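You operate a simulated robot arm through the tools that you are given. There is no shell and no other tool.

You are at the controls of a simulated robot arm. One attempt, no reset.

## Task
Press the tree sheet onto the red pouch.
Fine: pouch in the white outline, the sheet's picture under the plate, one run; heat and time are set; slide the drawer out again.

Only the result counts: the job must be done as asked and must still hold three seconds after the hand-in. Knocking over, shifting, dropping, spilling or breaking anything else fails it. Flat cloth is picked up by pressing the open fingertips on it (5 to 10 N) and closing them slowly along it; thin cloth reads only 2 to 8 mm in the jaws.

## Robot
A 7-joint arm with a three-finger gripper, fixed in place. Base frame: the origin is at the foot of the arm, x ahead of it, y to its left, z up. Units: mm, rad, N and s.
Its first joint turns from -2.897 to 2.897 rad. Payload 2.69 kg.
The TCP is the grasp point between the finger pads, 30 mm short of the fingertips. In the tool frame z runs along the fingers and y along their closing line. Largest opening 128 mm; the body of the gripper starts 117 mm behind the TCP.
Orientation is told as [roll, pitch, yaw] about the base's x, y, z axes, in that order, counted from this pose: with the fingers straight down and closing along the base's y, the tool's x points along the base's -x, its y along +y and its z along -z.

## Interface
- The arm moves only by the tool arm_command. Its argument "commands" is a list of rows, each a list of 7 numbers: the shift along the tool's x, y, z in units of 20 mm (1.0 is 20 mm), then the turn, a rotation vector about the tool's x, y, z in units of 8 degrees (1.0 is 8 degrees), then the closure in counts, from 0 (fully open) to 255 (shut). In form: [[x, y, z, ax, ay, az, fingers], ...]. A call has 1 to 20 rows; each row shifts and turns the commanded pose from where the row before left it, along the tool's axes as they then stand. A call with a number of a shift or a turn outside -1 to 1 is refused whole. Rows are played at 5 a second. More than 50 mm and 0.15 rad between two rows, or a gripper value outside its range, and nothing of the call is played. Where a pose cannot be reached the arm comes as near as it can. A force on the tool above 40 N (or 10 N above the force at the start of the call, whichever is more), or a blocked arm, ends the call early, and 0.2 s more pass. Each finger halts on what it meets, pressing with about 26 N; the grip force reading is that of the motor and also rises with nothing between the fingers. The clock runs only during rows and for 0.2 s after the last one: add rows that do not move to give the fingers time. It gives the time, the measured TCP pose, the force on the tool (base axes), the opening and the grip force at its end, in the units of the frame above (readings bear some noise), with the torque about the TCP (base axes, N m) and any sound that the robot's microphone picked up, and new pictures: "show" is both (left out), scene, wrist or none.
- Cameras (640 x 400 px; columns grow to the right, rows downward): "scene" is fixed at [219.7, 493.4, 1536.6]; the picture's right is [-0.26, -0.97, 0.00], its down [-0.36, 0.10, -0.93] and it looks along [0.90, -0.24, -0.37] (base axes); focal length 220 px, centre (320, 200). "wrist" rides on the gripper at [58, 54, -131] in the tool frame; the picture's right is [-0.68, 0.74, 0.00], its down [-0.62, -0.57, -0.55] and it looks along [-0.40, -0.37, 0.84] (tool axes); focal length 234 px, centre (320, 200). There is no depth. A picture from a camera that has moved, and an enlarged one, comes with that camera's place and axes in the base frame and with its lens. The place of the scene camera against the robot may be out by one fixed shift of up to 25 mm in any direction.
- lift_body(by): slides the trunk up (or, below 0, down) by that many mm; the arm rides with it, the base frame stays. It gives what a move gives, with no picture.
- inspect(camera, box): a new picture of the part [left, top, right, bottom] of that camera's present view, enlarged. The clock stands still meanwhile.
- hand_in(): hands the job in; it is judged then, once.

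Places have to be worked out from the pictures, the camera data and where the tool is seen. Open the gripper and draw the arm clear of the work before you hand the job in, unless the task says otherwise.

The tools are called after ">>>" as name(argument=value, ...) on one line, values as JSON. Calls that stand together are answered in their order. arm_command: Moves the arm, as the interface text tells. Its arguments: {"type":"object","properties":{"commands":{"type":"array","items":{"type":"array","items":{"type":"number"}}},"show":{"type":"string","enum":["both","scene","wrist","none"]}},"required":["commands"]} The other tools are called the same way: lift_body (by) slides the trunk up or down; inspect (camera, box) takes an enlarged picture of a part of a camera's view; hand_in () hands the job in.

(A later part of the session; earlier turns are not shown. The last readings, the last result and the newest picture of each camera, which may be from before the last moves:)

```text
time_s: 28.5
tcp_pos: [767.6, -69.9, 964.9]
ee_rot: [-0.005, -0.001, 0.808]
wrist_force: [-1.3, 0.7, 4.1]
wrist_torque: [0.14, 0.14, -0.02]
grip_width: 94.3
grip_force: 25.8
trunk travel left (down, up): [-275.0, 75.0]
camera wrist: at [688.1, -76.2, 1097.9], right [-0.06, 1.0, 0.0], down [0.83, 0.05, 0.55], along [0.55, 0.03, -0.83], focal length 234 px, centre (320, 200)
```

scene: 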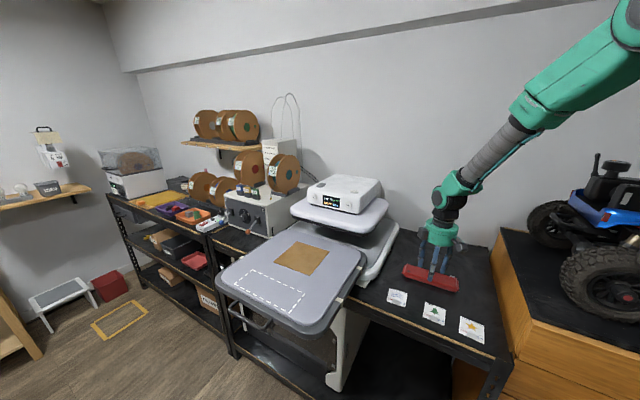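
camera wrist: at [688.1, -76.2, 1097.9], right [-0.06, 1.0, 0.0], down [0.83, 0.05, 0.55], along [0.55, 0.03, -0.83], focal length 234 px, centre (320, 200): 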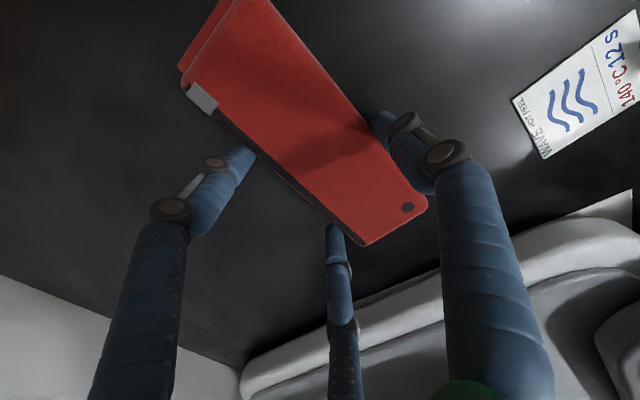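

A firm grip: 94.3 mm, 25.8 N. I lift 40 mm and check that the pouch comes along.

>>> arm_command(commands=[[0, 0, -0.2, 0, 0, 0, 120], [0, 0, -0.4, 0, 0, 0, 120], [0, 0, -0.7, 0, 0, 0, 120], [0, 0, -0.7, 0, 0, 0, 120], [0, 0, 0, 0, 0, 0, 120]], show="both")

>>> inspect(camera="scene", box=[370, 200, 530, 300])

```text
time_s: 29.7
tcp_pos: [768.0, -70.3, 1005.1]
ee_rot: [-0.005, -0.001, 0.809]
wrist_force: [0.6, -0.6, -0.5]
wrist_torque: [-0.01, -0.03, -0.01]
grip_width: 94.4
grip_force: 25.6
trunk travel left (down, up): [-275.0, 75.0]
camera wrist: at [688.4, -76.0, 1137.6], right [-0.06, 1.0, 0.0], down [0.83, 0.05, 0.55], along [0.55, 0.03, -0.83], focal length 234 px, centre (320, 200)
```

scene: 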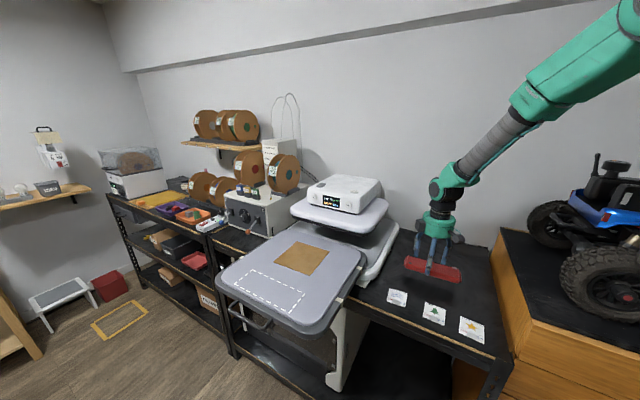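
wrist: 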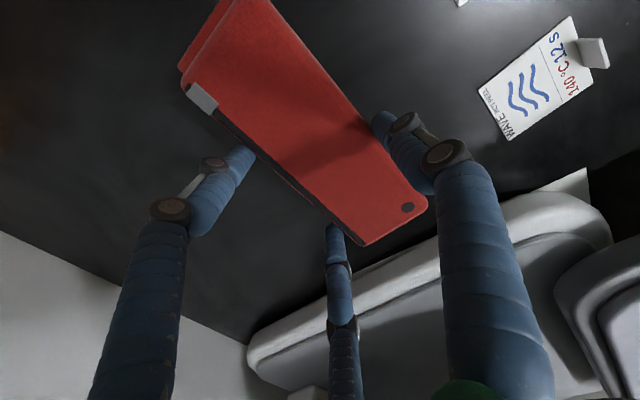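

```text
4.00 times, centred on (450, 250) of scene
camera zoom: at [219.7, 493.4, 1536.6], right [-0.26, -0.97, 0.0], down [-0.36, 0.1, -0.93], along [0.9, -0.24, -0.37], focal length 881 px, centre (-200, 0)
```

zoom: 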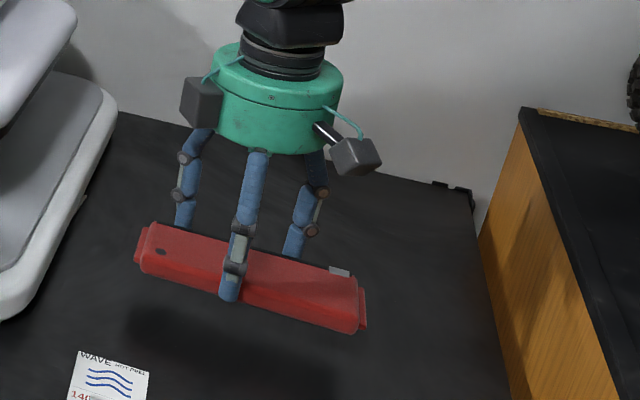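

The pouch is lifted level and firmly held. The white outline works out at about centre (751, 519), 212×76 mm, at 45°, z≈1025. I raise it, pull back from the press, and carry it leftwards at z≈1190.

>>> arm_command(commands=[[0.491, 0.514, -0.972, 0, 0, 0, 120], [0.491, 0.514, -0.972, 0, 0, 0, 120], [0.491, 0.514, -0.972, 0, 0, 0, 120], [0.491, 0.514, -0.972, 0, 0, 0, 120], [0.491, 0.514, -0.972, 0, 0, 0, 120], [0.491, 0.514, -0.972, 0, 0, 0, 120], [0.491, 0.514, -0.972, 0, 0, 0, 120], [0.491, 0.514, -0.972, 0, 0, 0, 120], [0.491, 0.514, -0.972, 0, 0, 0, 120], [0, 0, 0, 0, 0, 0, 120]], show="scene")

>>> arm_command(commands=[[-0.957, 0.915, 0, 0, 0, 0, 120], [-0.957, 0.915, 0, 0, 0, 0, 120], [-0.957, 0.915, 0, 0, 0, 0, 120], [-0.957, 0.915, 0, 0, 0, 0, 120], [-0.957, 0.915, 0, 0, 0, 0, 120], [-0.957, 0.915, 0, 0, 0, 0, 120], [-0.957, 0.915, 0, 0, 0, 0, 120], [-0.957, 0.915, 0, 0, 0, 0, 120], [-0.957, 0.915, 0, 0, 0, 0, 120], [-0.957, 0.915, 0, 0, 0, 0, 120], [-0.957, 0.915, 0, 0, 0, 0, 120], [-0.957, 0.915, 0, 0, 0, 0, 120], [-0.957, 0.915, 0, 0, 0, 0, 120], [-0.957, 0.915, 0, 0, 0, 0, 120], [-0.957, 0.915, 0, 0, 0, 0, 120], [-0.957, 0.915, 0, 0, 0, 0, 120], [-0.957, 0.915, 0, 0, 0, 0, 120], [0, 0, 0, 0, 0, 0.16, 120], [0, 0, 0, 0, 0, 0, 120]], show="both")

```text
time_s: 31.9
tcp_pos: [639.3, -70.2, 1178.6]
ee_rot: [-0.004, -0.001, 0.808]
wrist_force: [-0.7, -0.1, -1.0]
wrist_torque: [-0.01, -0.03, 0.0]
grip_width: 94.0
grip_force: 25.9
trunk travel left (down, up): [-275.0, 75.0]
```

scene: 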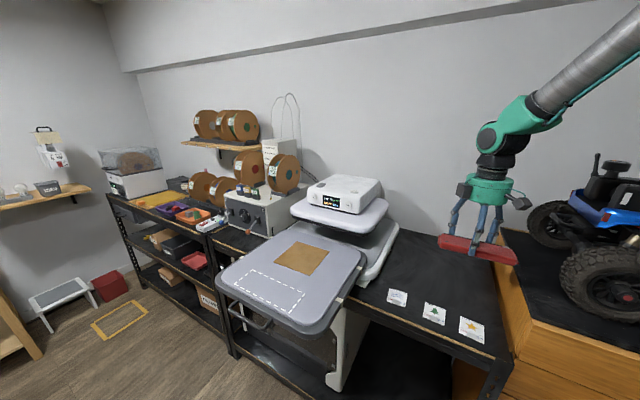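

```text
time_s: 35.9
tcp_pos: [637.9, 379.0, 1178.8]
ee_rot: [-0.003, -0.001, 0.785]
wrist_force: [-0.3, 0.0, -0.1]
wrist_torque: [0.04, 0.03, 0.01]
grip_width: 94.3
grip_force: 26.1
trunk travel left (down, up): [-275.0, 75.0]
camera wrist: at [559.1, 375.6, 1312.1], right [-0.04, 1.0, 0.0], down [0.83, 0.04, 0.55], along [0.55, 0.02, -0.83], focal length 234 px, centre (320, 200)
```

scene: 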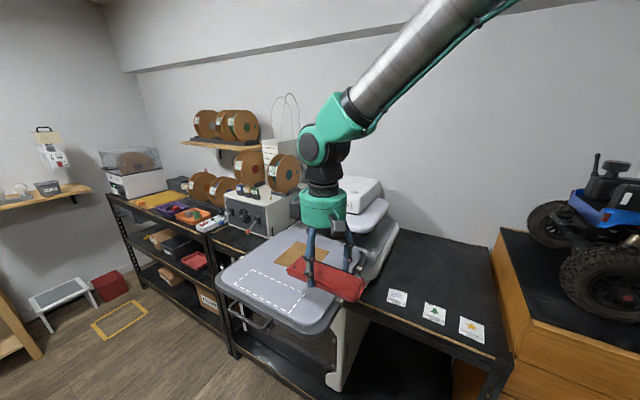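
wrist: 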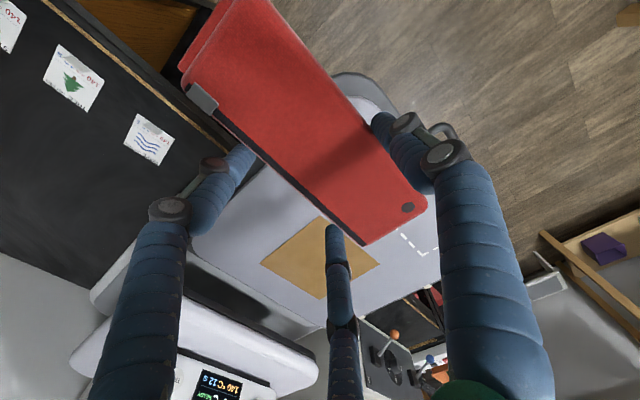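

The back-left outline corner seen here agrees with the drawer bed at z≈1018 and outline centre ≈(753, 521); the brown paper lies 70 mm behind it. I bring the pouch over the outline at TCP z≈1100.

>>> arm_command(commands=[[-0.974, 0, 0.39, 0, 0, 0, 120], [-0.974, 0, 0.39, 0, 0, 0, 120], [-0.974, 0, 0.39, 0, 0, 0, 120], [-0.974, 0, 0.39, 0, 0, 0, 120], [-0.974, 0, 0.39, 0, 0, 0, 120], [-0.974, 0, 0.39, 0, 0, 0, 120], [-0.974, 0, 0.39, 0, 0, 0, 120], [-0.974, 0, 0.39, 0, 0, 0, 120], [-0.974, 0, 0.39, 0, 0, 0, 120], [-0.974, 0, 0.39, 0, 0, 0, 120], [0, 0, 0, 0, 0, 0, 120], [0, 0, 0, 0, 0, 0, 120]], show="both")

>>> inspect(camera="scene", box=[200, 220, 360, 320])

```text
time_s: 38.5
tcp_pos: [777.9, 518.0, 1100.8]
ee_rot: [-0.003, -0.001, 0.786]
wrist_force: [0.0, -0.2, 0.4]
wrist_torque: [0.0, -0.01, 0.01]
grip_width: 94.0
grip_force: 26.5
trunk travel left (down, up): [-275.0, 75.0]
camera wrist: at [698.1, 513.6, 1233.4], right [-0.04, 1.0, 0.0], down [0.83, 0.04, 0.55], along [0.55, 0.02, -0.83], focal length 234 px, centre (320, 200)
```

scene: 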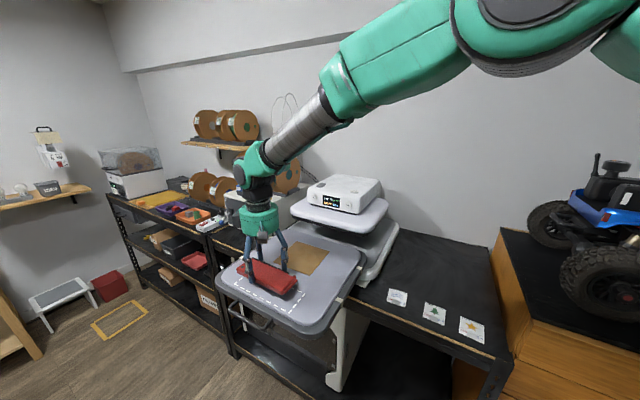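
wrist: 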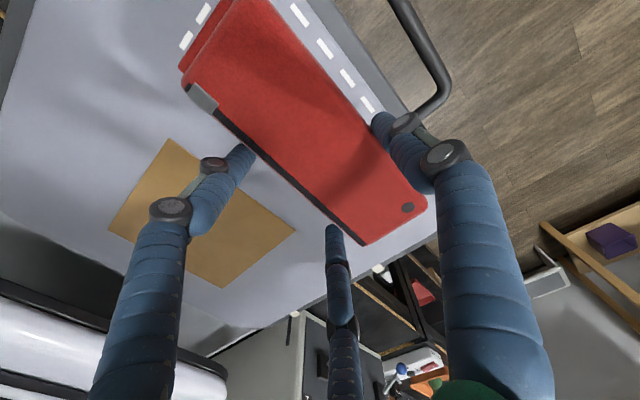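

```text
4.00 times, centred on (280, 270) of scene
camera zoom: at [219.7, 493.4, 1536.6], right [-0.26, -0.97, 0.0], down [-0.36, 0.1, -0.93], along [0.9, -0.24, -0.37], focal length 881 px, centre (480, -80)
```

zoom: 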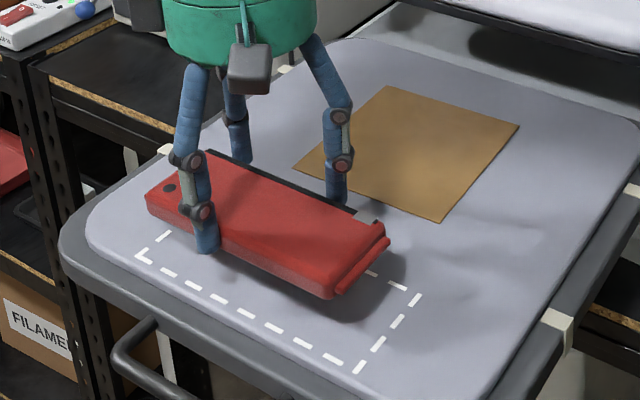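

Over the outline: front dashed line, back-left corner and pouch offsets agree within a couple of mm (pouch centre ≈(755, 521)). I trim the yaw by 1° and lower to TCP ≈1062, then look again.

>>> arm_command(commands=[[0.1, 0, 0, 0, 0, -0.12, 120], [0, 0, 0.5, 0, 0, 0, 120], [0, 0, 0.5, 0, 0, 0, 120], [0, 0, 0.5, 0, 0, 0, 120], [0, 0, 0.4, 0, 0, 0, 120], [0, 0, 0, 0, 0, 0, 120]], show="wrist")

>>> inspect(camera="scene", box=[200, 220, 360, 320])

```text
time_s: 39.9
tcp_pos: [775.5, 516.6, 1065.1]
ee_rot: [-0.003, -0.004, 0.801]
wrist_force: [-2.1, 0.5, 13.6]
wrist_torque: [-0.32, 1.15, -0.05]
grip_width: 94.1
grip_force: 25.8
trunk travel left (down, up): [-275.0, 75.0]
camera wrist: at [696.5, 510.3, 1197.6], right [-0.06, 1.0, 0.0], down [0.83, 0.05, 0.55], along [0.55, 0.03, -0.83], focal length 234 px, centre (320, 200)
```

wrist: 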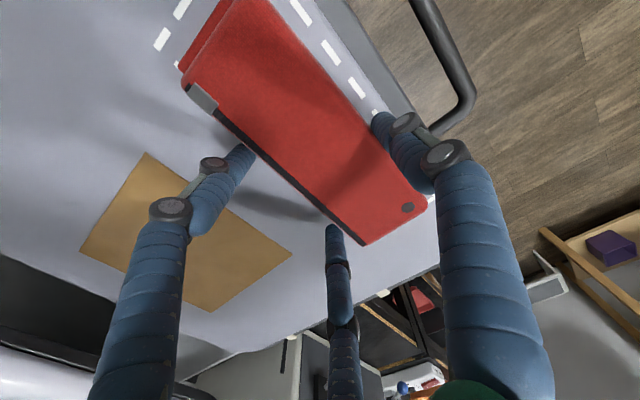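

```text
4.00 times, centred on (280, 270) of scene
camera zoom: at [219.7, 493.4, 1536.6], right [-0.26, -0.97, 0.0], down [-0.36, 0.1, -0.93], along [0.9, -0.24, -0.37], focal length 881 px, centre (480, -80)
```

zoom: 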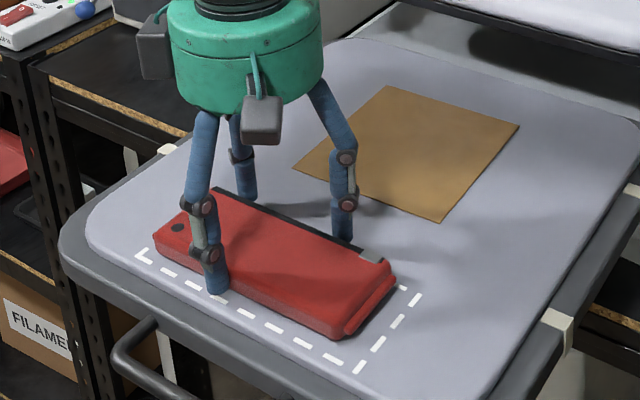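

Contact (13.6 N) at TCP 1065: the bed is a bit higher, z≈1030, and the star-end near corner touched first. The scene view shows the pouch a little too far to the wave end and the back; I lift 8 mm and inspect before adjusting.

>>> arm_command(commands=[[0, 0, -0.4, 0, 0, 0, 120], [0.35, 0.15, 0, 0, 0, 0, 120], [0, 0, 0, 0, 0, 0, 120]], show="wrist")

>>> inspect(camera="wrist", box=[150, 0, 438, 180])

>>> inspect(camera="scene", box=[220, 240, 332, 310])

```text
time_s: 40.7
tcp_pos: [767.8, 513.6, 1071.5]
ee_rot: [-0.004, -0.001, 0.801]
wrist_force: [-0.6, -1.2, -0.1]
wrist_torque: [0.03, -0.02, -0.01]
grip_width: 94.3
grip_force: 25.7
trunk travel left (down, up): [-275.0, 75.0]
camera wrist: at [688.4, 508.2, 1203.6], right [-0.06, 1.0, 0.0], down [0.83, 0.05, 0.55], along [0.55, 0.03, -0.83], focal length 234 px, centre (320, 200)
```

wrist: 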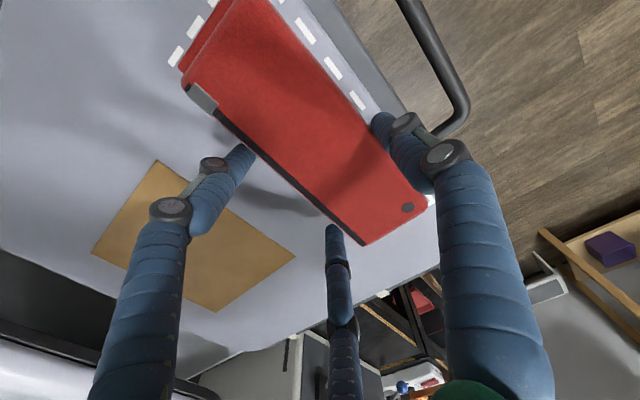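

```text
2.22 times, centred on (294, 90) of wrist
camera zoom: at [688.4, 508.2, 1203.6], right [-0.06, 1.0, 0.0], down [0.83, 0.05, 0.55], along [0.55, 0.03, -0.83], focal length 520 px, centre (378, 444)
```

zoom: 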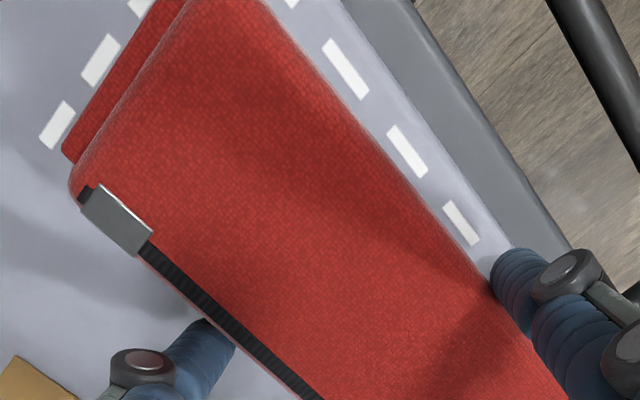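

```text
5.71 times, centred on (276, 275) of scene
camera zoom: at [219.7, 493.4, 1536.6], right [-0.26, -0.97, 0.0], down [-0.36, 0.1, -0.93], along [0.9, -0.24, -0.37], focal length 1258 px, centre (571, -229)
```

zoom: 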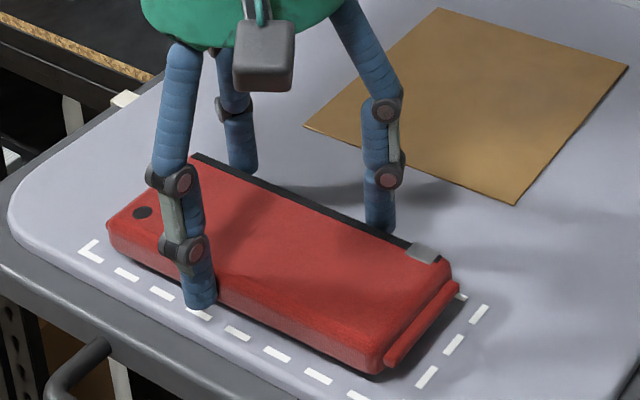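

The wrist view says the pouch edge is parallel to the front line with ~6 mm gap; the scene view hints at a tilt. I look closer at both ends.

>>> inspect(camera="scene", box=[230, 262, 278, 292])

>>> inspect(camera="scene", box=[266, 278, 314, 308])

```text
13.33 times, centred on (254, 277) of scene
camera zoom: at [219.7, 493.4, 1536.6], right [-0.26, -0.97, 0.0], down [-0.36, 0.1, -0.93], along [0.9, -0.24, -0.37], focal length 2935 px, centre (1200, -827)
```

zoom: 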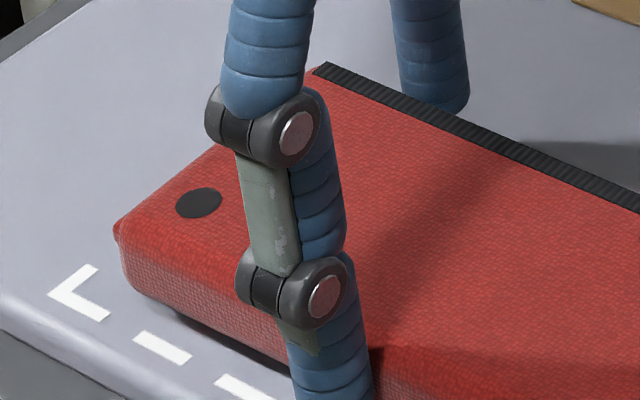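

```text
13.33 times, centred on (290, 293) of scene
camera zoom: at [219.7, 493.4, 1536.6], right [-0.26, -0.97, 0.0], down [-0.36, 0.1, -0.93], along [0.9, -0.24, -0.37], focal length 2935 px, centre (720, -1040)
```

zoom: 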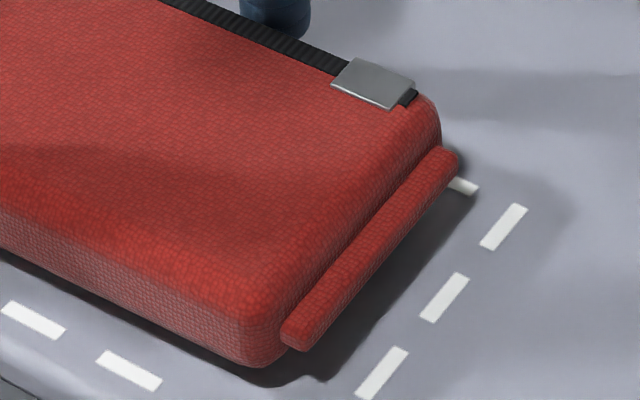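

The two views average out to a near-central position, so I set it down here: lower until it presses lightly, then check the force before opening.

>>> arm_command(commands=[[0, 0, 0.2, 0, 0, 0, 120], [0, 0, 0.15, 0, 0, 0, 120], [0, 0, 0.1, 0, 0, 0, 120], [0, 0, 0, 0, 0, 0, 120]], show="none")

>>> inspect(camera="scene", box=[230, 255, 310, 305])

```text
time_s: 41.7
tcp_pos: [768.7, 513.5, 1065.0]
ee_rot: [-0.004, -0.005, 0.801]
wrist_force: [-5.3, -5.1, 25.0]
wrist_torque: [-0.13, 1.04, 0.11]
grip_width: 94.1
grip_force: 26.0
trunk travel left (down, up): [-275.0, 75.0]
```

```text
8.00 times, centred on (270, 280) of scene
camera zoom: at [219.7, 493.4, 1536.6], right [-0.26, -0.97, 0.0], down [-0.36, 0.1, -0.93], along [0.9, -0.24, -0.37], focal length 1761 px, centre (720, -440)
```

zoom: 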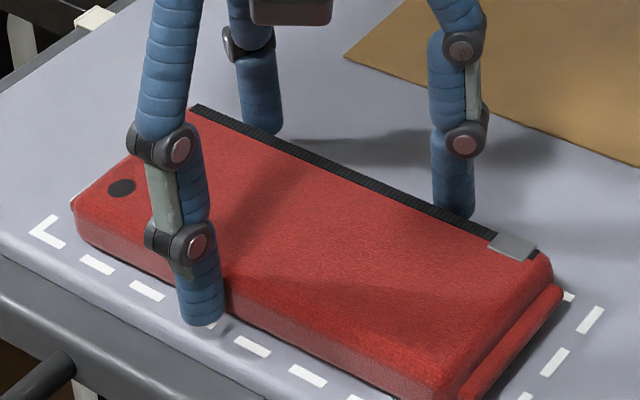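

It sits on the bed (25 N). I relieve some pressure and open the fingers slowly, then look.

>>> arm_command(commands=[[0, 0, -0.08, 0, 0, 0, 75], [0, 0, 0, 0, 0, 0, 62], [0, 0, 0, 0, 0, 0, 50], [0, 0, 0, 0, 0, 0, 35], [0, 0, 0, 0, 0, 0, 20], [0, 0, 0, 0, 0, 0, 20]], show="wrist")

>>> inspect(camera="scene", box=[230, 255, 310, 305])

```text
time_s: 43.1
tcp_pos: [768.2, 513.7, 1062.6]
ee_rot: [-0.004, -0.002, 0.798]
wrist_force: [-0.5, -0.3, 0.3]
wrist_torque: [0.0, 0.05, -0.01]
grip_width: 117.7
grip_force: 0.1
trunk travel left (down, up): [-275.0, 75.0]
camera wrist: at [688.8, 508.0, 1195.8], right [-0.06, 1.0, 0.0], down [0.83, 0.05, 0.55], along [0.55, 0.03, -0.83], focal length 234 px, centre (320, 200)
```

wrist: 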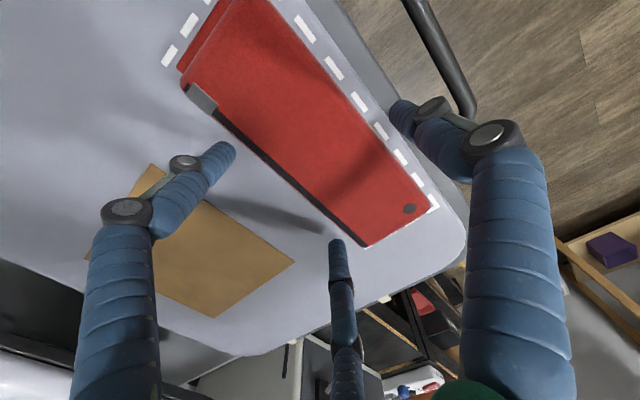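

```text
8.00 times, centred on (270, 280) of scene
camera zoom: at [219.7, 493.4, 1536.6], right [-0.26, -0.97, 0.0], down [-0.36, 0.1, -0.93], along [0.9, -0.24, -0.37], focal length 1761 px, centre (720, -440)
```

zoom: 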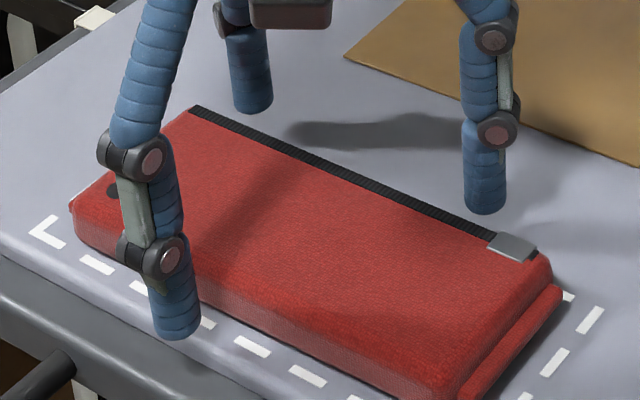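

Released cleanly. I rise straight up and back to inspect how it lies in the outline.

>>> arm_command(commands=[[0, 0, -0.5, 0, 0, 0, 10], [0, 0, -1, 0, 0, 0, 0], [0, 0, -1, 0, 0, 0, 0], [0, 0, -1, 0, 0, 0, 0], [0, 0, -1, 0, 0, 0, 0], [0, 0, -1, 0, 0, 0, 0], [0, 0, 0, 0, 0, 0, 0]], show="wrist")

>>> inspect(camera="wrist", box=[190, 10, 414, 150])

>>> inspect(camera="scene", box=[226, 258, 314, 313])

```text
time_s: 44.7
tcp_pos: [767.0, 513.7, 1172.9]
ee_rot: [-0.003, -0.003, 0.804]
wrist_force: [0.0, 0.2, 0.1]
wrist_torque: [0.0, -0.01, -0.02]
grip_width: 128.2
grip_force: 0.0
trunk travel left (down, up): [-275.0, 75.0]
camera wrist: at [688.7, 507.8, 1305.6], right [-0.06, 1.0, 0.0], down [0.83, 0.05, 0.55], along [0.55, 0.03, -0.83], focal length 234 px, centre (320, 200)
```

wrist: 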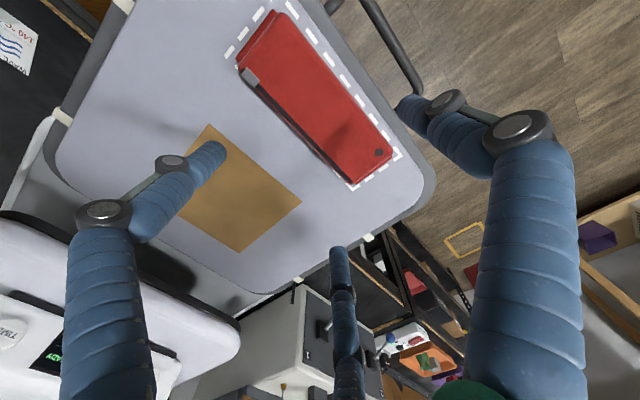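

```text
2.86 times, centred on (302, 80) of wrist
camera zoom: at [688.7, 507.8, 1305.6], right [-0.06, 1.0, 0.0], down [0.83, 0.05, 0.55], along [0.55, 0.03, -0.83], focal length 669 px, centre (371, 543)
```

zoom: 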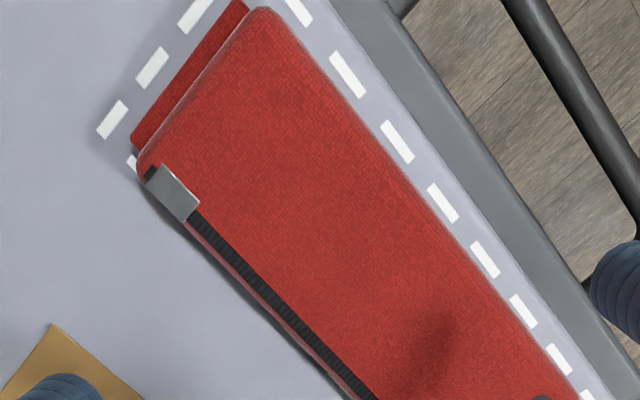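

```text
7.27 times, centred on (270, 286) of scene
camera zoom: at [219.7, 493.4, 1536.6], right [-0.26, -0.97, 0.0], down [-0.36, 0.1, -0.93], along [0.9, -0.24, -0.37], focal length 1601 px, centre (684, -422)
```

zoom: 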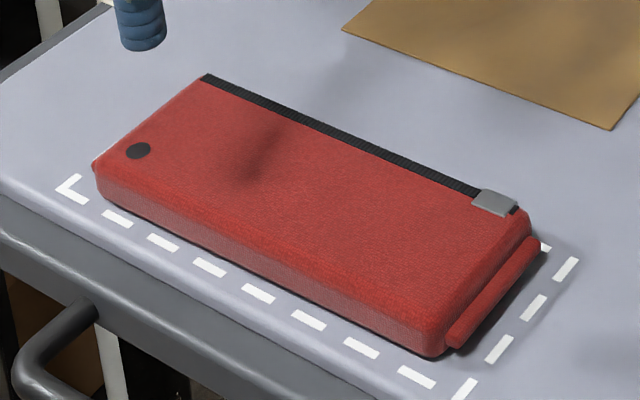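

>>> inspect(camera="wrist", box=[310, 120, 422, 190])

>>> inspect(camera="wrist", box=[215, 0, 327, 70])

```text
5.71 times, centred on (366, 155) of wrist
camera zoom: at [688.7, 507.8, 1305.6], right [-0.06, 1.0, 0.0], down [0.83, 0.05, 0.55], along [0.55, 0.03, -0.83], focal length 1338 px, centre (57, 457)
```

zoom: 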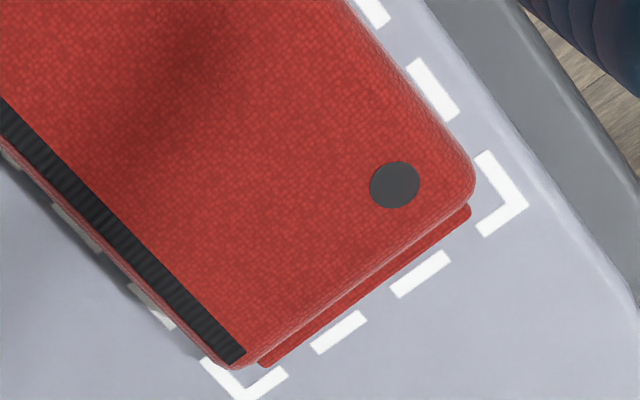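

```text
5.71 times, centred on (271, 35) of wrist
camera zoom: at [688.7, 507.8, 1305.6], right [-0.06, 1.0, 0.0], down [0.83, 0.05, 0.55], along [0.55, 0.03, -0.83], focal length 1338 px, centre (600, 1143)
```

zoom: 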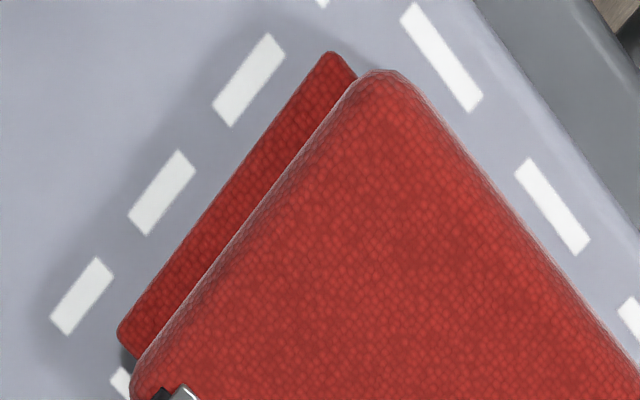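

The pouch lies inside the outline on all four sides. Next the tree sheet: its tab stands at the near edge, about (595, 40). I travel back at height, turn the tool to 42.5° to match the sheet, and look from above.

>>> arm_command(commands=[[1, -0.4436, 0, 0, 0, 0, 0], [1, -0.4436, 0, 0, 0, 0, 0], [1, -0.4436, 0, 0, 0, 0, 0], [1, -0.4436, 0, 0, 0, 0, 0], [1, -0.4436, 0, 0, 0, 0, 0], [1, -0.4436, 0, 0, 0, 0, 0], [1, -0.4436, 0, 0, 0, 0, 0], [1, -0.4436, 0, 0, 0, 0, 0], [1, -0.4436, 0, 0, 0, 0, 0], [1, -0.4436, 0, 0, 0, 0, 0], [1, -0.4436, 0, 0, 0, 0, 0], [1, -0.4436, 0, 0, 0, 0, 0], [1, -0.4436, 0, 0, 0, 0, 0], [1, -0.4436, 0, 0, 0, 0, 0], [1, -0.4436, 0, 0, 0, 0, 0], [1, -0.4436, 0, 0, 0, 0, 0], [1, -0.4436, 0, 0, 0, 0, 0], [1, -0.4436, 0, 0, 0, 0, 0], [1, -0.4436, 0, 0, 0, 0, 0], [1, -0.4436, 0, 0, 0, 0, 0]], show="none")

>>> arm_command(commands=[[0.99, -0.44, 0, 0, 0, 0, 0], [0.99, -0.44, 0, 0, 0, 0, 0], [0.99, -0.44, 0, 0, 0, 0, 0], [0, 0, 0, 0, 0, 0.44, 0], [0, 0, 0.96, 0, 0, 0, 0], [0, 0, 0.96, 0, 0, 0, 0], [0, 0, 0.96, 0, 0, 0, 0], [0, 0, 0.96, 0, 0, 0, 0], [0, 0, 0.96, 0, 0, 0, 0], [0, 0, 0.96, 0, 0, 0, 0], [0, 0, 0, 0, 0, 0, 0]], show="both")

>>> inspect(camera="wrist", box=[220, 60, 412, 180])

```text
time_s: 48.9
tcp_pos: [617.4, 103.9, 1173.5]
ee_rot: [-0.005, -0.001, 0.801]
wrist_force: [0.0, -0.4, 0.1]
wrist_torque: [-0.03, 0.03, -0.03]
grip_width: 128.1
grip_force: 0.1
trunk travel left (down, up): [-275.0, 75.0]
```

```text
time_s: 51.3
tcp_pos: [596.5, 41.2, 1056.8]
ee_rot: [-0.003, -0.002, 0.74]
wrist_force: [0.3, 0.0, 0.4]
wrist_torque: [0.04, 0.0, 0.01]
grip_width: 128.0
grip_force: 0.1
trunk travel left (down, up): [-275.0, 75.0]
camera wrist: at [516.4, 41.0, 1189.9], right [0.0, 1.0, 0.0], down [0.83, 0.0, 0.55], along [0.55, 0.0, -0.83], focal length 234 px, centre (320, 200)
```

scene: 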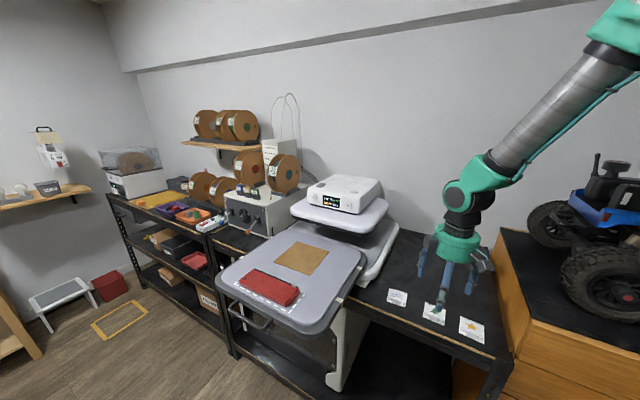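
wrist: 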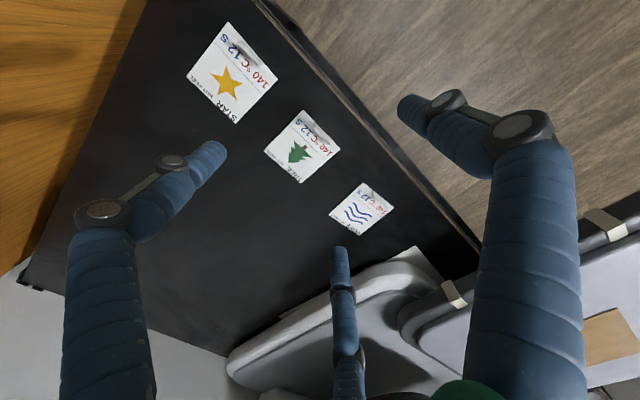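

```text
3.33 times, centred on (316, 120) of wrist
camera zoom: at [516.4, 41.0, 1189.9], right [0.0, 1.0, 0.0], down [0.83, 0.0, 0.55], along [0.55, 0.0, -0.83], focal length 781 px, centre (333, 467)
```

zoom: 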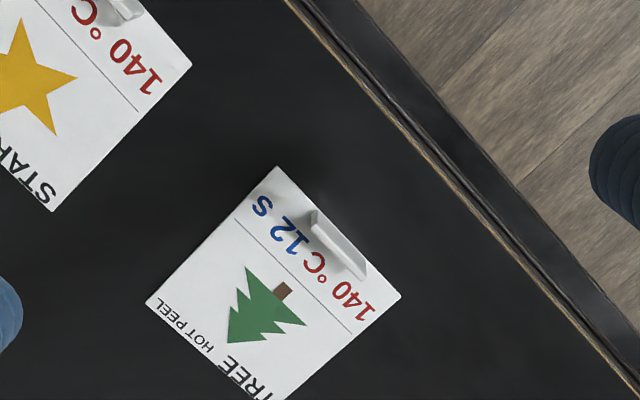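

I zoom right in on the tree sheet's tab to get its base, top edge and lean.

>>> inspect(camera="wrist", box=[295, 105, 343, 150])

>>> inspect(camera="scene", box=[382, 287, 414, 307])

>>> inspect(camera="scene", box=[420, 300, 452, 328])

```text
8.89 times, centred on (319, 128) of wrist
camera zoom: at [516.4, 41.0, 1189.9], right [0.0, 1.0, 0.0], down [0.83, 0.0, 0.55], along [0.55, 0.0, -0.83], focal length 2082 px, centre (329, 844)
```

zoom: 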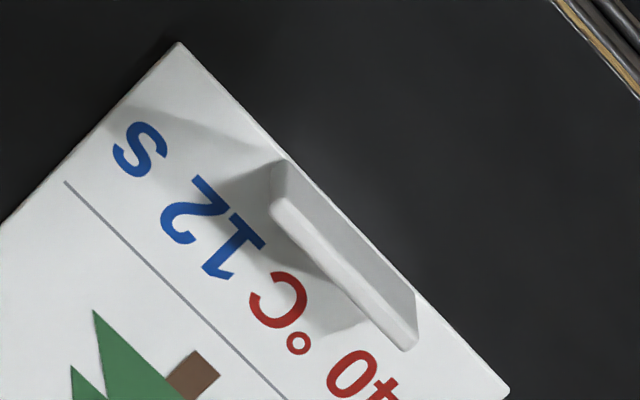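

```text
16.00 times, centred on (398, 297) of scene
camera zoom: at [219.7, 493.4, 1536.6], right [-0.26, -0.97, 0.0], down [-0.36, 0.1, -0.93], along [0.9, -0.24, -0.37], focal length 3522 px, centre (-928, -1352)
```

zoom: 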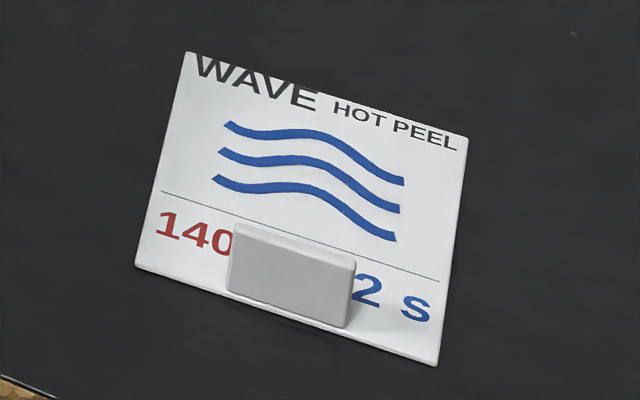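

```text
14.29 times, centred on (436, 314) of scene
camera zoom: at [219.7, 493.4, 1536.6], right [-0.26, -0.97, 0.0], down [-0.36, 0.1, -0.93], along [0.9, -0.24, -0.37], focal length 3145 px, centre (-1337, -1429)
```

zoom: 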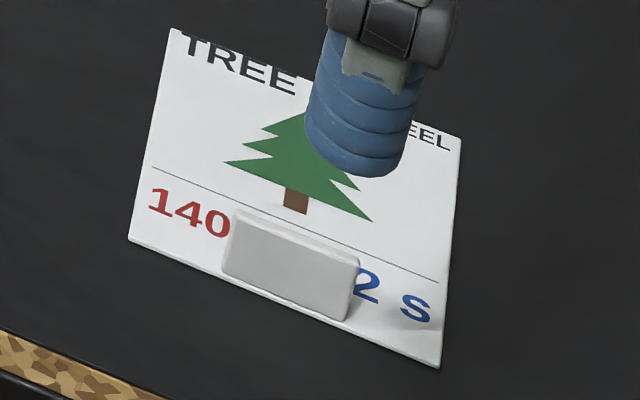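

The tab is a small upright block about 22×3 mm and ~13 mm high at (593, 43), turned ≈44°. I narrow the fingers to about 40 mm, trim yaw to 44°, and go down to TCP ≈978 over it.

>>> arm_command(commands=[[0, 0, 0, 0, 0, -0.2, 100], [0, 0, 0, 0, 0, 0, 175], [0, 0, 0.81, 0, 0, 0, 175], [0, 0, 0.81, 0, 0, 0, 175], [0, 0, 0.81, 0, 0, 0, 175], [0, 0, 0.81, 0, 0, 0, 175], [0, 0, 0.81, 0, 0, 0, 175], [0, 0, 0, 0, 0, 0, 175], [0, 0, 0, 0, 0, 0, 175]], show="both")

>>> inspect(camera="scene", box=[404, 280, 468, 330])

>>> inspect(camera="wrist", box=[250, 90, 410, 210])

```text
time_s: 53.3
tcp_pos: [596.8, 41.2, 977.3]
ee_rot: [-0.001, -0.002, 0.767]
wrist_force: [0.3, 0.7, 0.4]
wrist_torque: [0.03, 0.01, -0.01]
grip_width: 40.3
grip_force: 0.0
trunk travel left (down, up): [-275.0, 75.0]
camera wrist: at [516.7, 38.5, 1109.4], right [-0.03, 1.0, 0.0], down [0.83, 0.02, 0.55], along [0.55, 0.01, -0.83], focal length 234 px, centre (320, 200)
```

scene: 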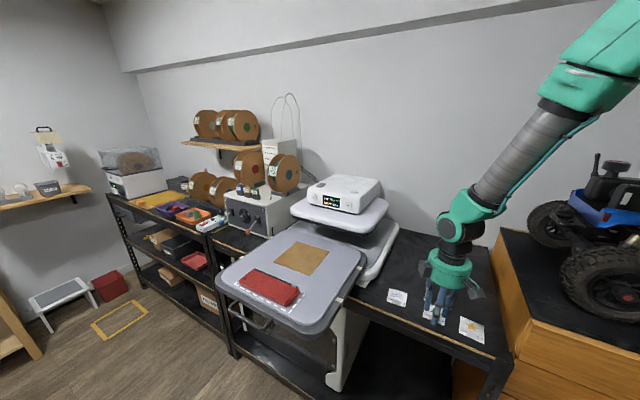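
wrist: 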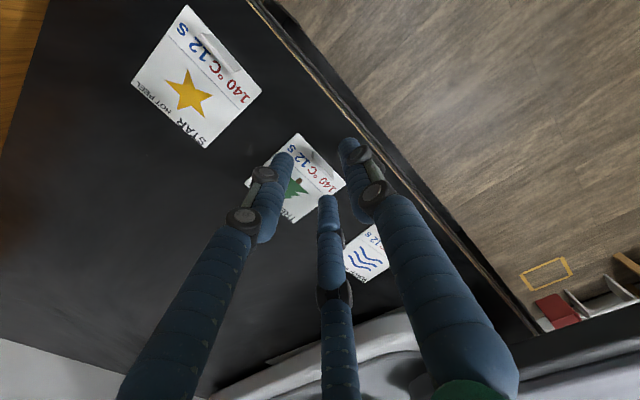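

```text
8.00 times, centred on (436, 305) of scene
camera zoom: at [219.7, 493.4, 1536.6], right [-0.26, -0.97, 0.0], down [-0.36, 0.1, -0.93], along [0.9, -0.24, -0.37], focal length 1761 px, centre (-608, -640)
```

zoom: 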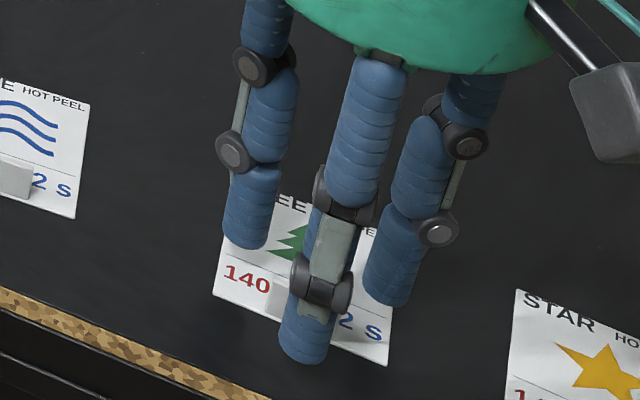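

```text
3.33 times, centred on (330, 150) of wrist
camera zoom: at [516.7, 38.5, 1109.4], right [-0.03, 1.0, 0.0], down [0.83, 0.02, 0.55], along [0.55, 0.01, -0.83], focal length 781 px, centre (287, 367)
```

zoom: 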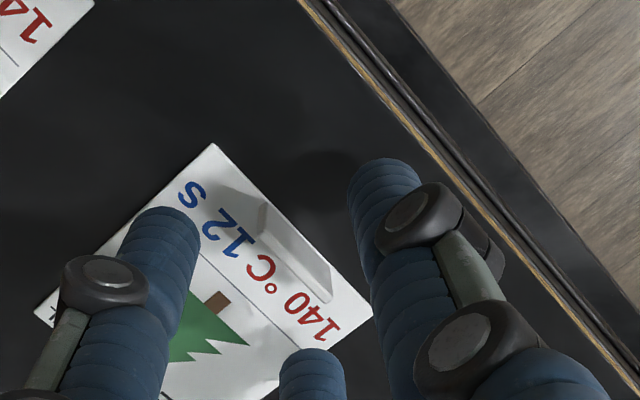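

The tab sits between the near finger and the pair. I go down 9 mm to have the tips just above the sheet.

>>> arm_command(commands=[[0, 0, 0.2, 0, 0, 0, 175], [0, 0, 0.15, 0, 0, 0, 175], [0, 0, 0.1, 0, 0, 0, 175], [0, 0, 0, 0, 0, 0, 175]], show="none")

>>> inspect(camera="wrist", box=[250, 90, 410, 210])

>>> inspect(camera="scene", box=[412, 290, 460, 326])

```text
time_s: 54.3
tcp_pos: [597.0, 42.1, 968.6]
ee_rot: [-0.004, -0.001, 0.768]
wrist_force: [0.5, 0.4, -0.1]
wrist_torque: [-0.04, 0.02, 0.0]
grip_width: 40.1
grip_force: 0.1
trunk travel left (down, up): [-275.0, 75.0]
```

```text
3.33 times, centred on (330, 150) of wrist
camera zoom: at [516.9, 38.4, 1100.6], right [-0.03, 1.0, 0.0], down [0.83, 0.02, 0.55], along [0.55, 0.01, -0.83], focal length 781 px, centre (287, 367)
```

zoom: 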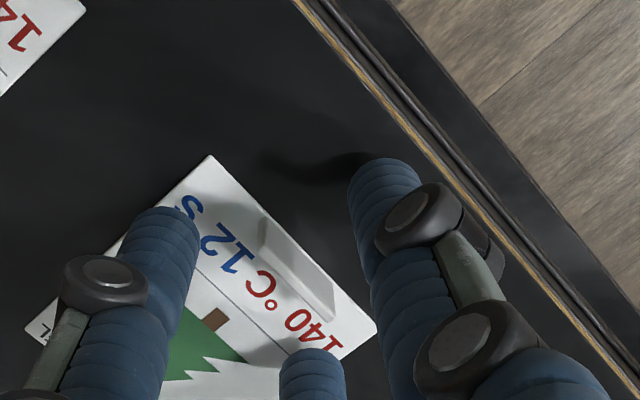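

```text
11.11 times, centred on (436, 308) of scene
camera zoom: at [219.7, 493.4, 1536.6], right [-0.26, -0.97, 0.0], down [-0.36, 0.1, -0.93], along [0.9, -0.24, -0.37], focal length 2446 px, centre (-969, -1000)
```

zoom: 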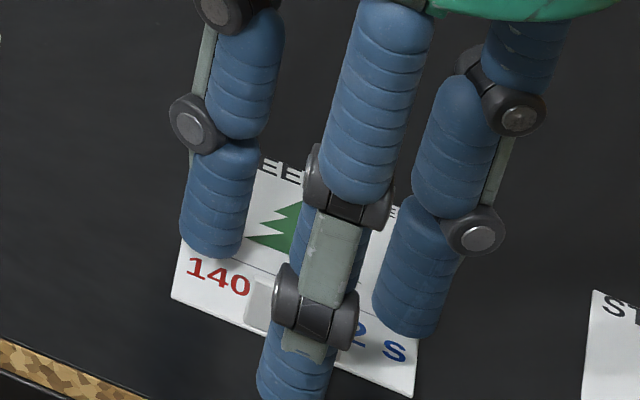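

No contact with the sheet; I close slowly on the tab.

>>> arm_command(commands=[[0, 0, 0, 0, 0, 0, 190], [0, 0, 0, 0, 0, 0, 200], [0, 0, 0, 0, 0, 0, 208], [0, 0, 0, 0, 0, 0, 216], [0, 0, 0, 0, 0, 0, 224], [0, 0, 0, 0, 0, 0, 232], [0, 0, 0, 0, 0, 0, 240], [0, 0, 0, 0, 0, 0, 240]], show="wrist")

>>> inspect(camera="wrist", box=[250, 90, 410, 210])

>>> inspect(camera="scene", box=[412, 290, 460, 326])

```text
time_s: 56.1
tcp_pos: [597.1, 41.5, 967.4]
ee_rot: [-0.004, -0.003, 0.767]
wrist_force: [-0.9, 0.2, 0.0]
wrist_torque: [0.0, 0.01, -0.01]
grip_width: 8.8
grip_force: 0.7
trunk travel left (down, up): [-275.0, 75.0]
camera wrist: at [516.9, 38.4, 1100.6], right [-0.03, 1.0, 0.0], down [0.83, 0.02, 0.55], along [0.55, 0.01, -0.83], focal length 234 px, centre (320, 200)
```

wrist: 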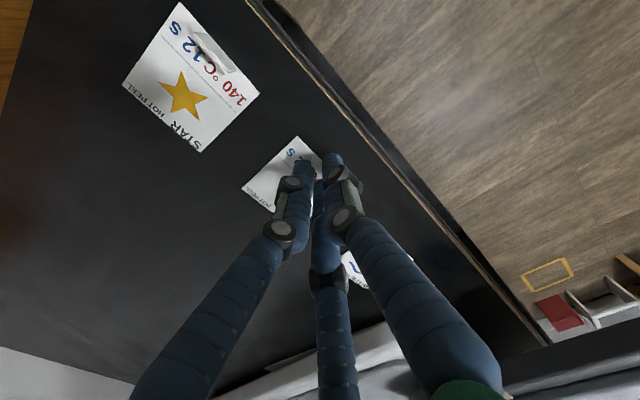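

```text
3.33 times, centred on (330, 150) of wrist
camera zoom: at [516.9, 38.4, 1100.6], right [-0.03, 1.0, 0.0], down [0.83, 0.02, 0.55], along [0.55, 0.01, -0.83], focal length 781 px, centre (287, 367)
```

zoom: 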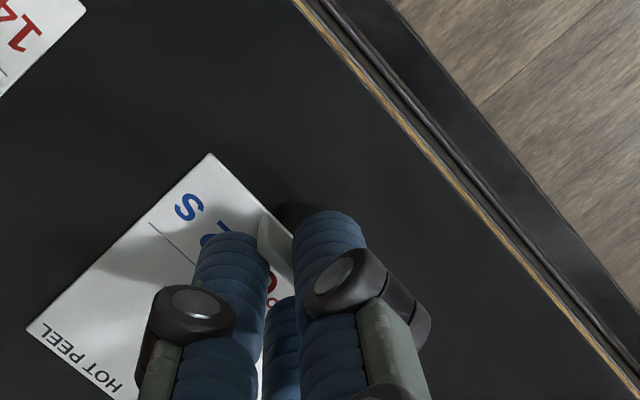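

```text
11.11 times, centred on (436, 308) of scene
camera zoom: at [219.7, 493.4, 1536.6], right [-0.26, -0.97, 0.0], down [-0.36, 0.1, -0.93], along [0.9, -0.24, -0.37], focal length 2446 px, centre (-969, -1000)
```

zoom: 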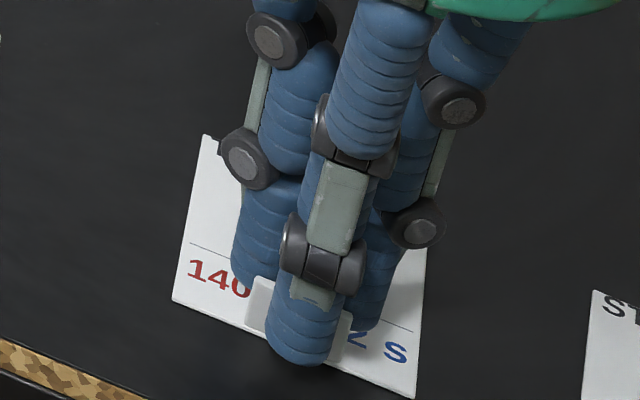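

Width 8.8 and barely any force, with the tab between the fingertips. I close the rest of the way to clamp it.

>>> arm_command(commands=[[0, 0, 0, 0, 0, 0, 246], [0, 0, 0, 0, 0, 0, 251], [0, 0, 0, 0, 0, 0, 255], [0, 0, 0, 0, 0, 0, 255]], show="none")

>>> inspect(camera="wrist", box=[250, 90, 410, 210])

```text
time_s: 57.1
tcp_pos: [596.9, 41.4, 968.8]
ee_rot: [-0.003, -0.002, 0.769]
wrist_force: [0.0, -0.4, 0.3]
wrist_torque: [-0.05, 0.01, -0.01]
grip_width: 6.0
grip_force: 26.1
trunk travel left (down, up): [-275.0, 75.0]
```

```text
3.33 times, centred on (330, 150) of wrist
camera zoom: at [516.9, 38.4, 1100.6], right [-0.03, 1.0, 0.0], down [0.83, 0.02, 0.55], along [0.55, 0.01, -0.83], focal length 781 px, centre (287, 367)
```

zoom: 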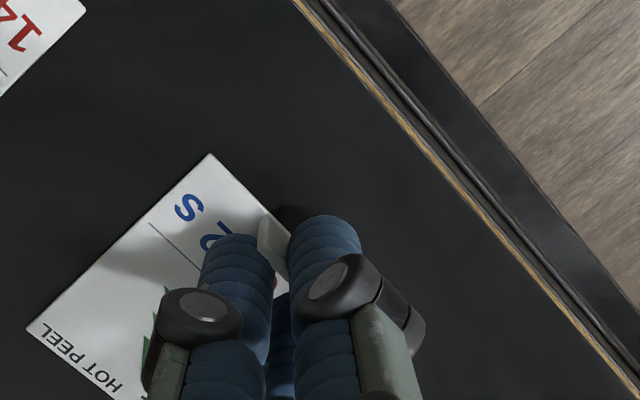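

Clamped: 6.0 mm versus 2.4 mm when empty, so the tab is held. I lift gently and check that the sheet comes along level.

>>> arm_command(commands=[[0, 0, -0.2, 0, 0, 0, 255], [0, 0, -0.5, 0, 0, 0, 255], [0, 0, -0.8, 0, 0, 0, 255], [0, 0, -1, 0, 0, 0, 255], [0, 0, -1, 0, 0, 0, 255], [0, 0, 0, 0, 0, 0, 255]], show="wrist")

>>> inspect(camera="wrist", box=[230, 90, 422, 210])

>>> inspect(camera="scene", box=[396, 260, 476, 320])

```text
time_s: 58.5
tcp_pos: [596.0, 42.5, 1040.4]
ee_rot: [-0.002, -0.001, 0.768]
wrist_force: [-0.1, -0.1, 0.2]
wrist_torque: [0.01, 0.01, 0.0]
grip_width: 5.9
grip_force: 26.2
trunk travel left (down, up): [-275.0, 75.0]
camera wrist: at [515.5, 39.4, 1171.8], right [-0.03, 1.0, 0.0], down [0.83, 0.02, 0.55], along [0.55, 0.01, -0.83], focal length 234 px, centre (320, 200)
```

wrist: 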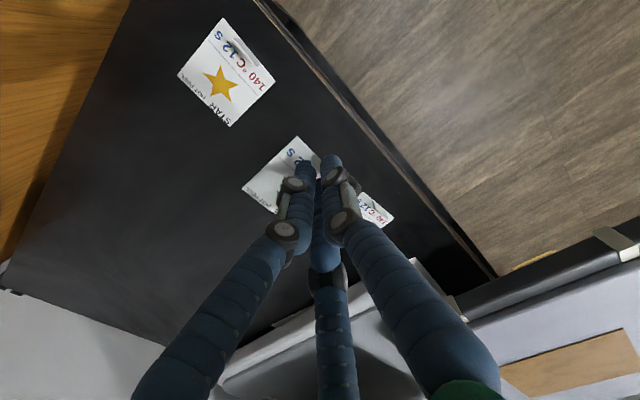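

```text
3.33 times, centred on (326, 150) of wrist
camera zoom: at [515.5, 39.4, 1171.8], right [-0.03, 1.0, 0.0], down [0.83, 0.02, 0.55], along [0.55, 0.01, -0.83], focal length 781 px, centre (300, 367)
```

zoom: 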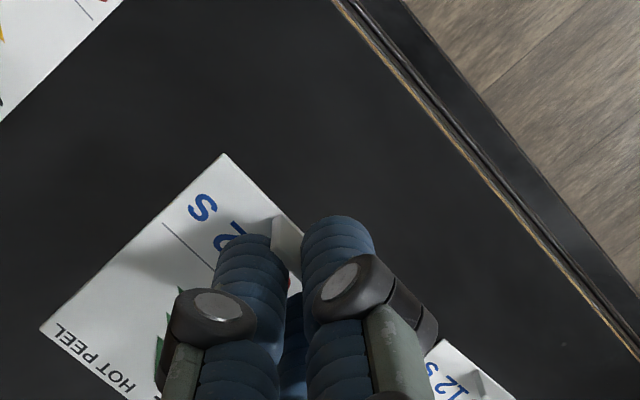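

```text
6.67 times, centred on (436, 290) of scene
camera zoom: at [219.7, 493.4, 1536.6], right [-0.26, -0.97, 0.0], down [-0.36, 0.1, -0.93], along [0.9, -0.24, -0.37], focal length 1468 px, centre (-453, -400)
```

zoom: 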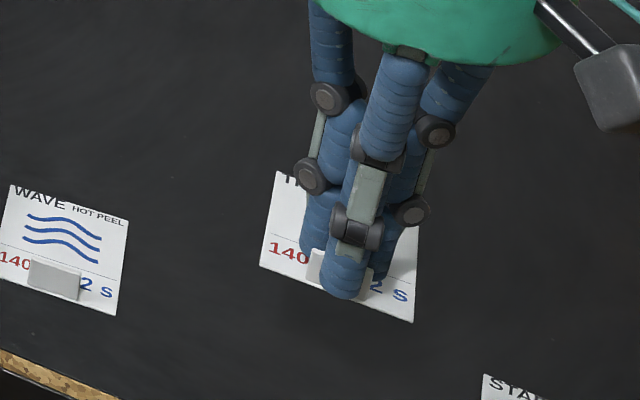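

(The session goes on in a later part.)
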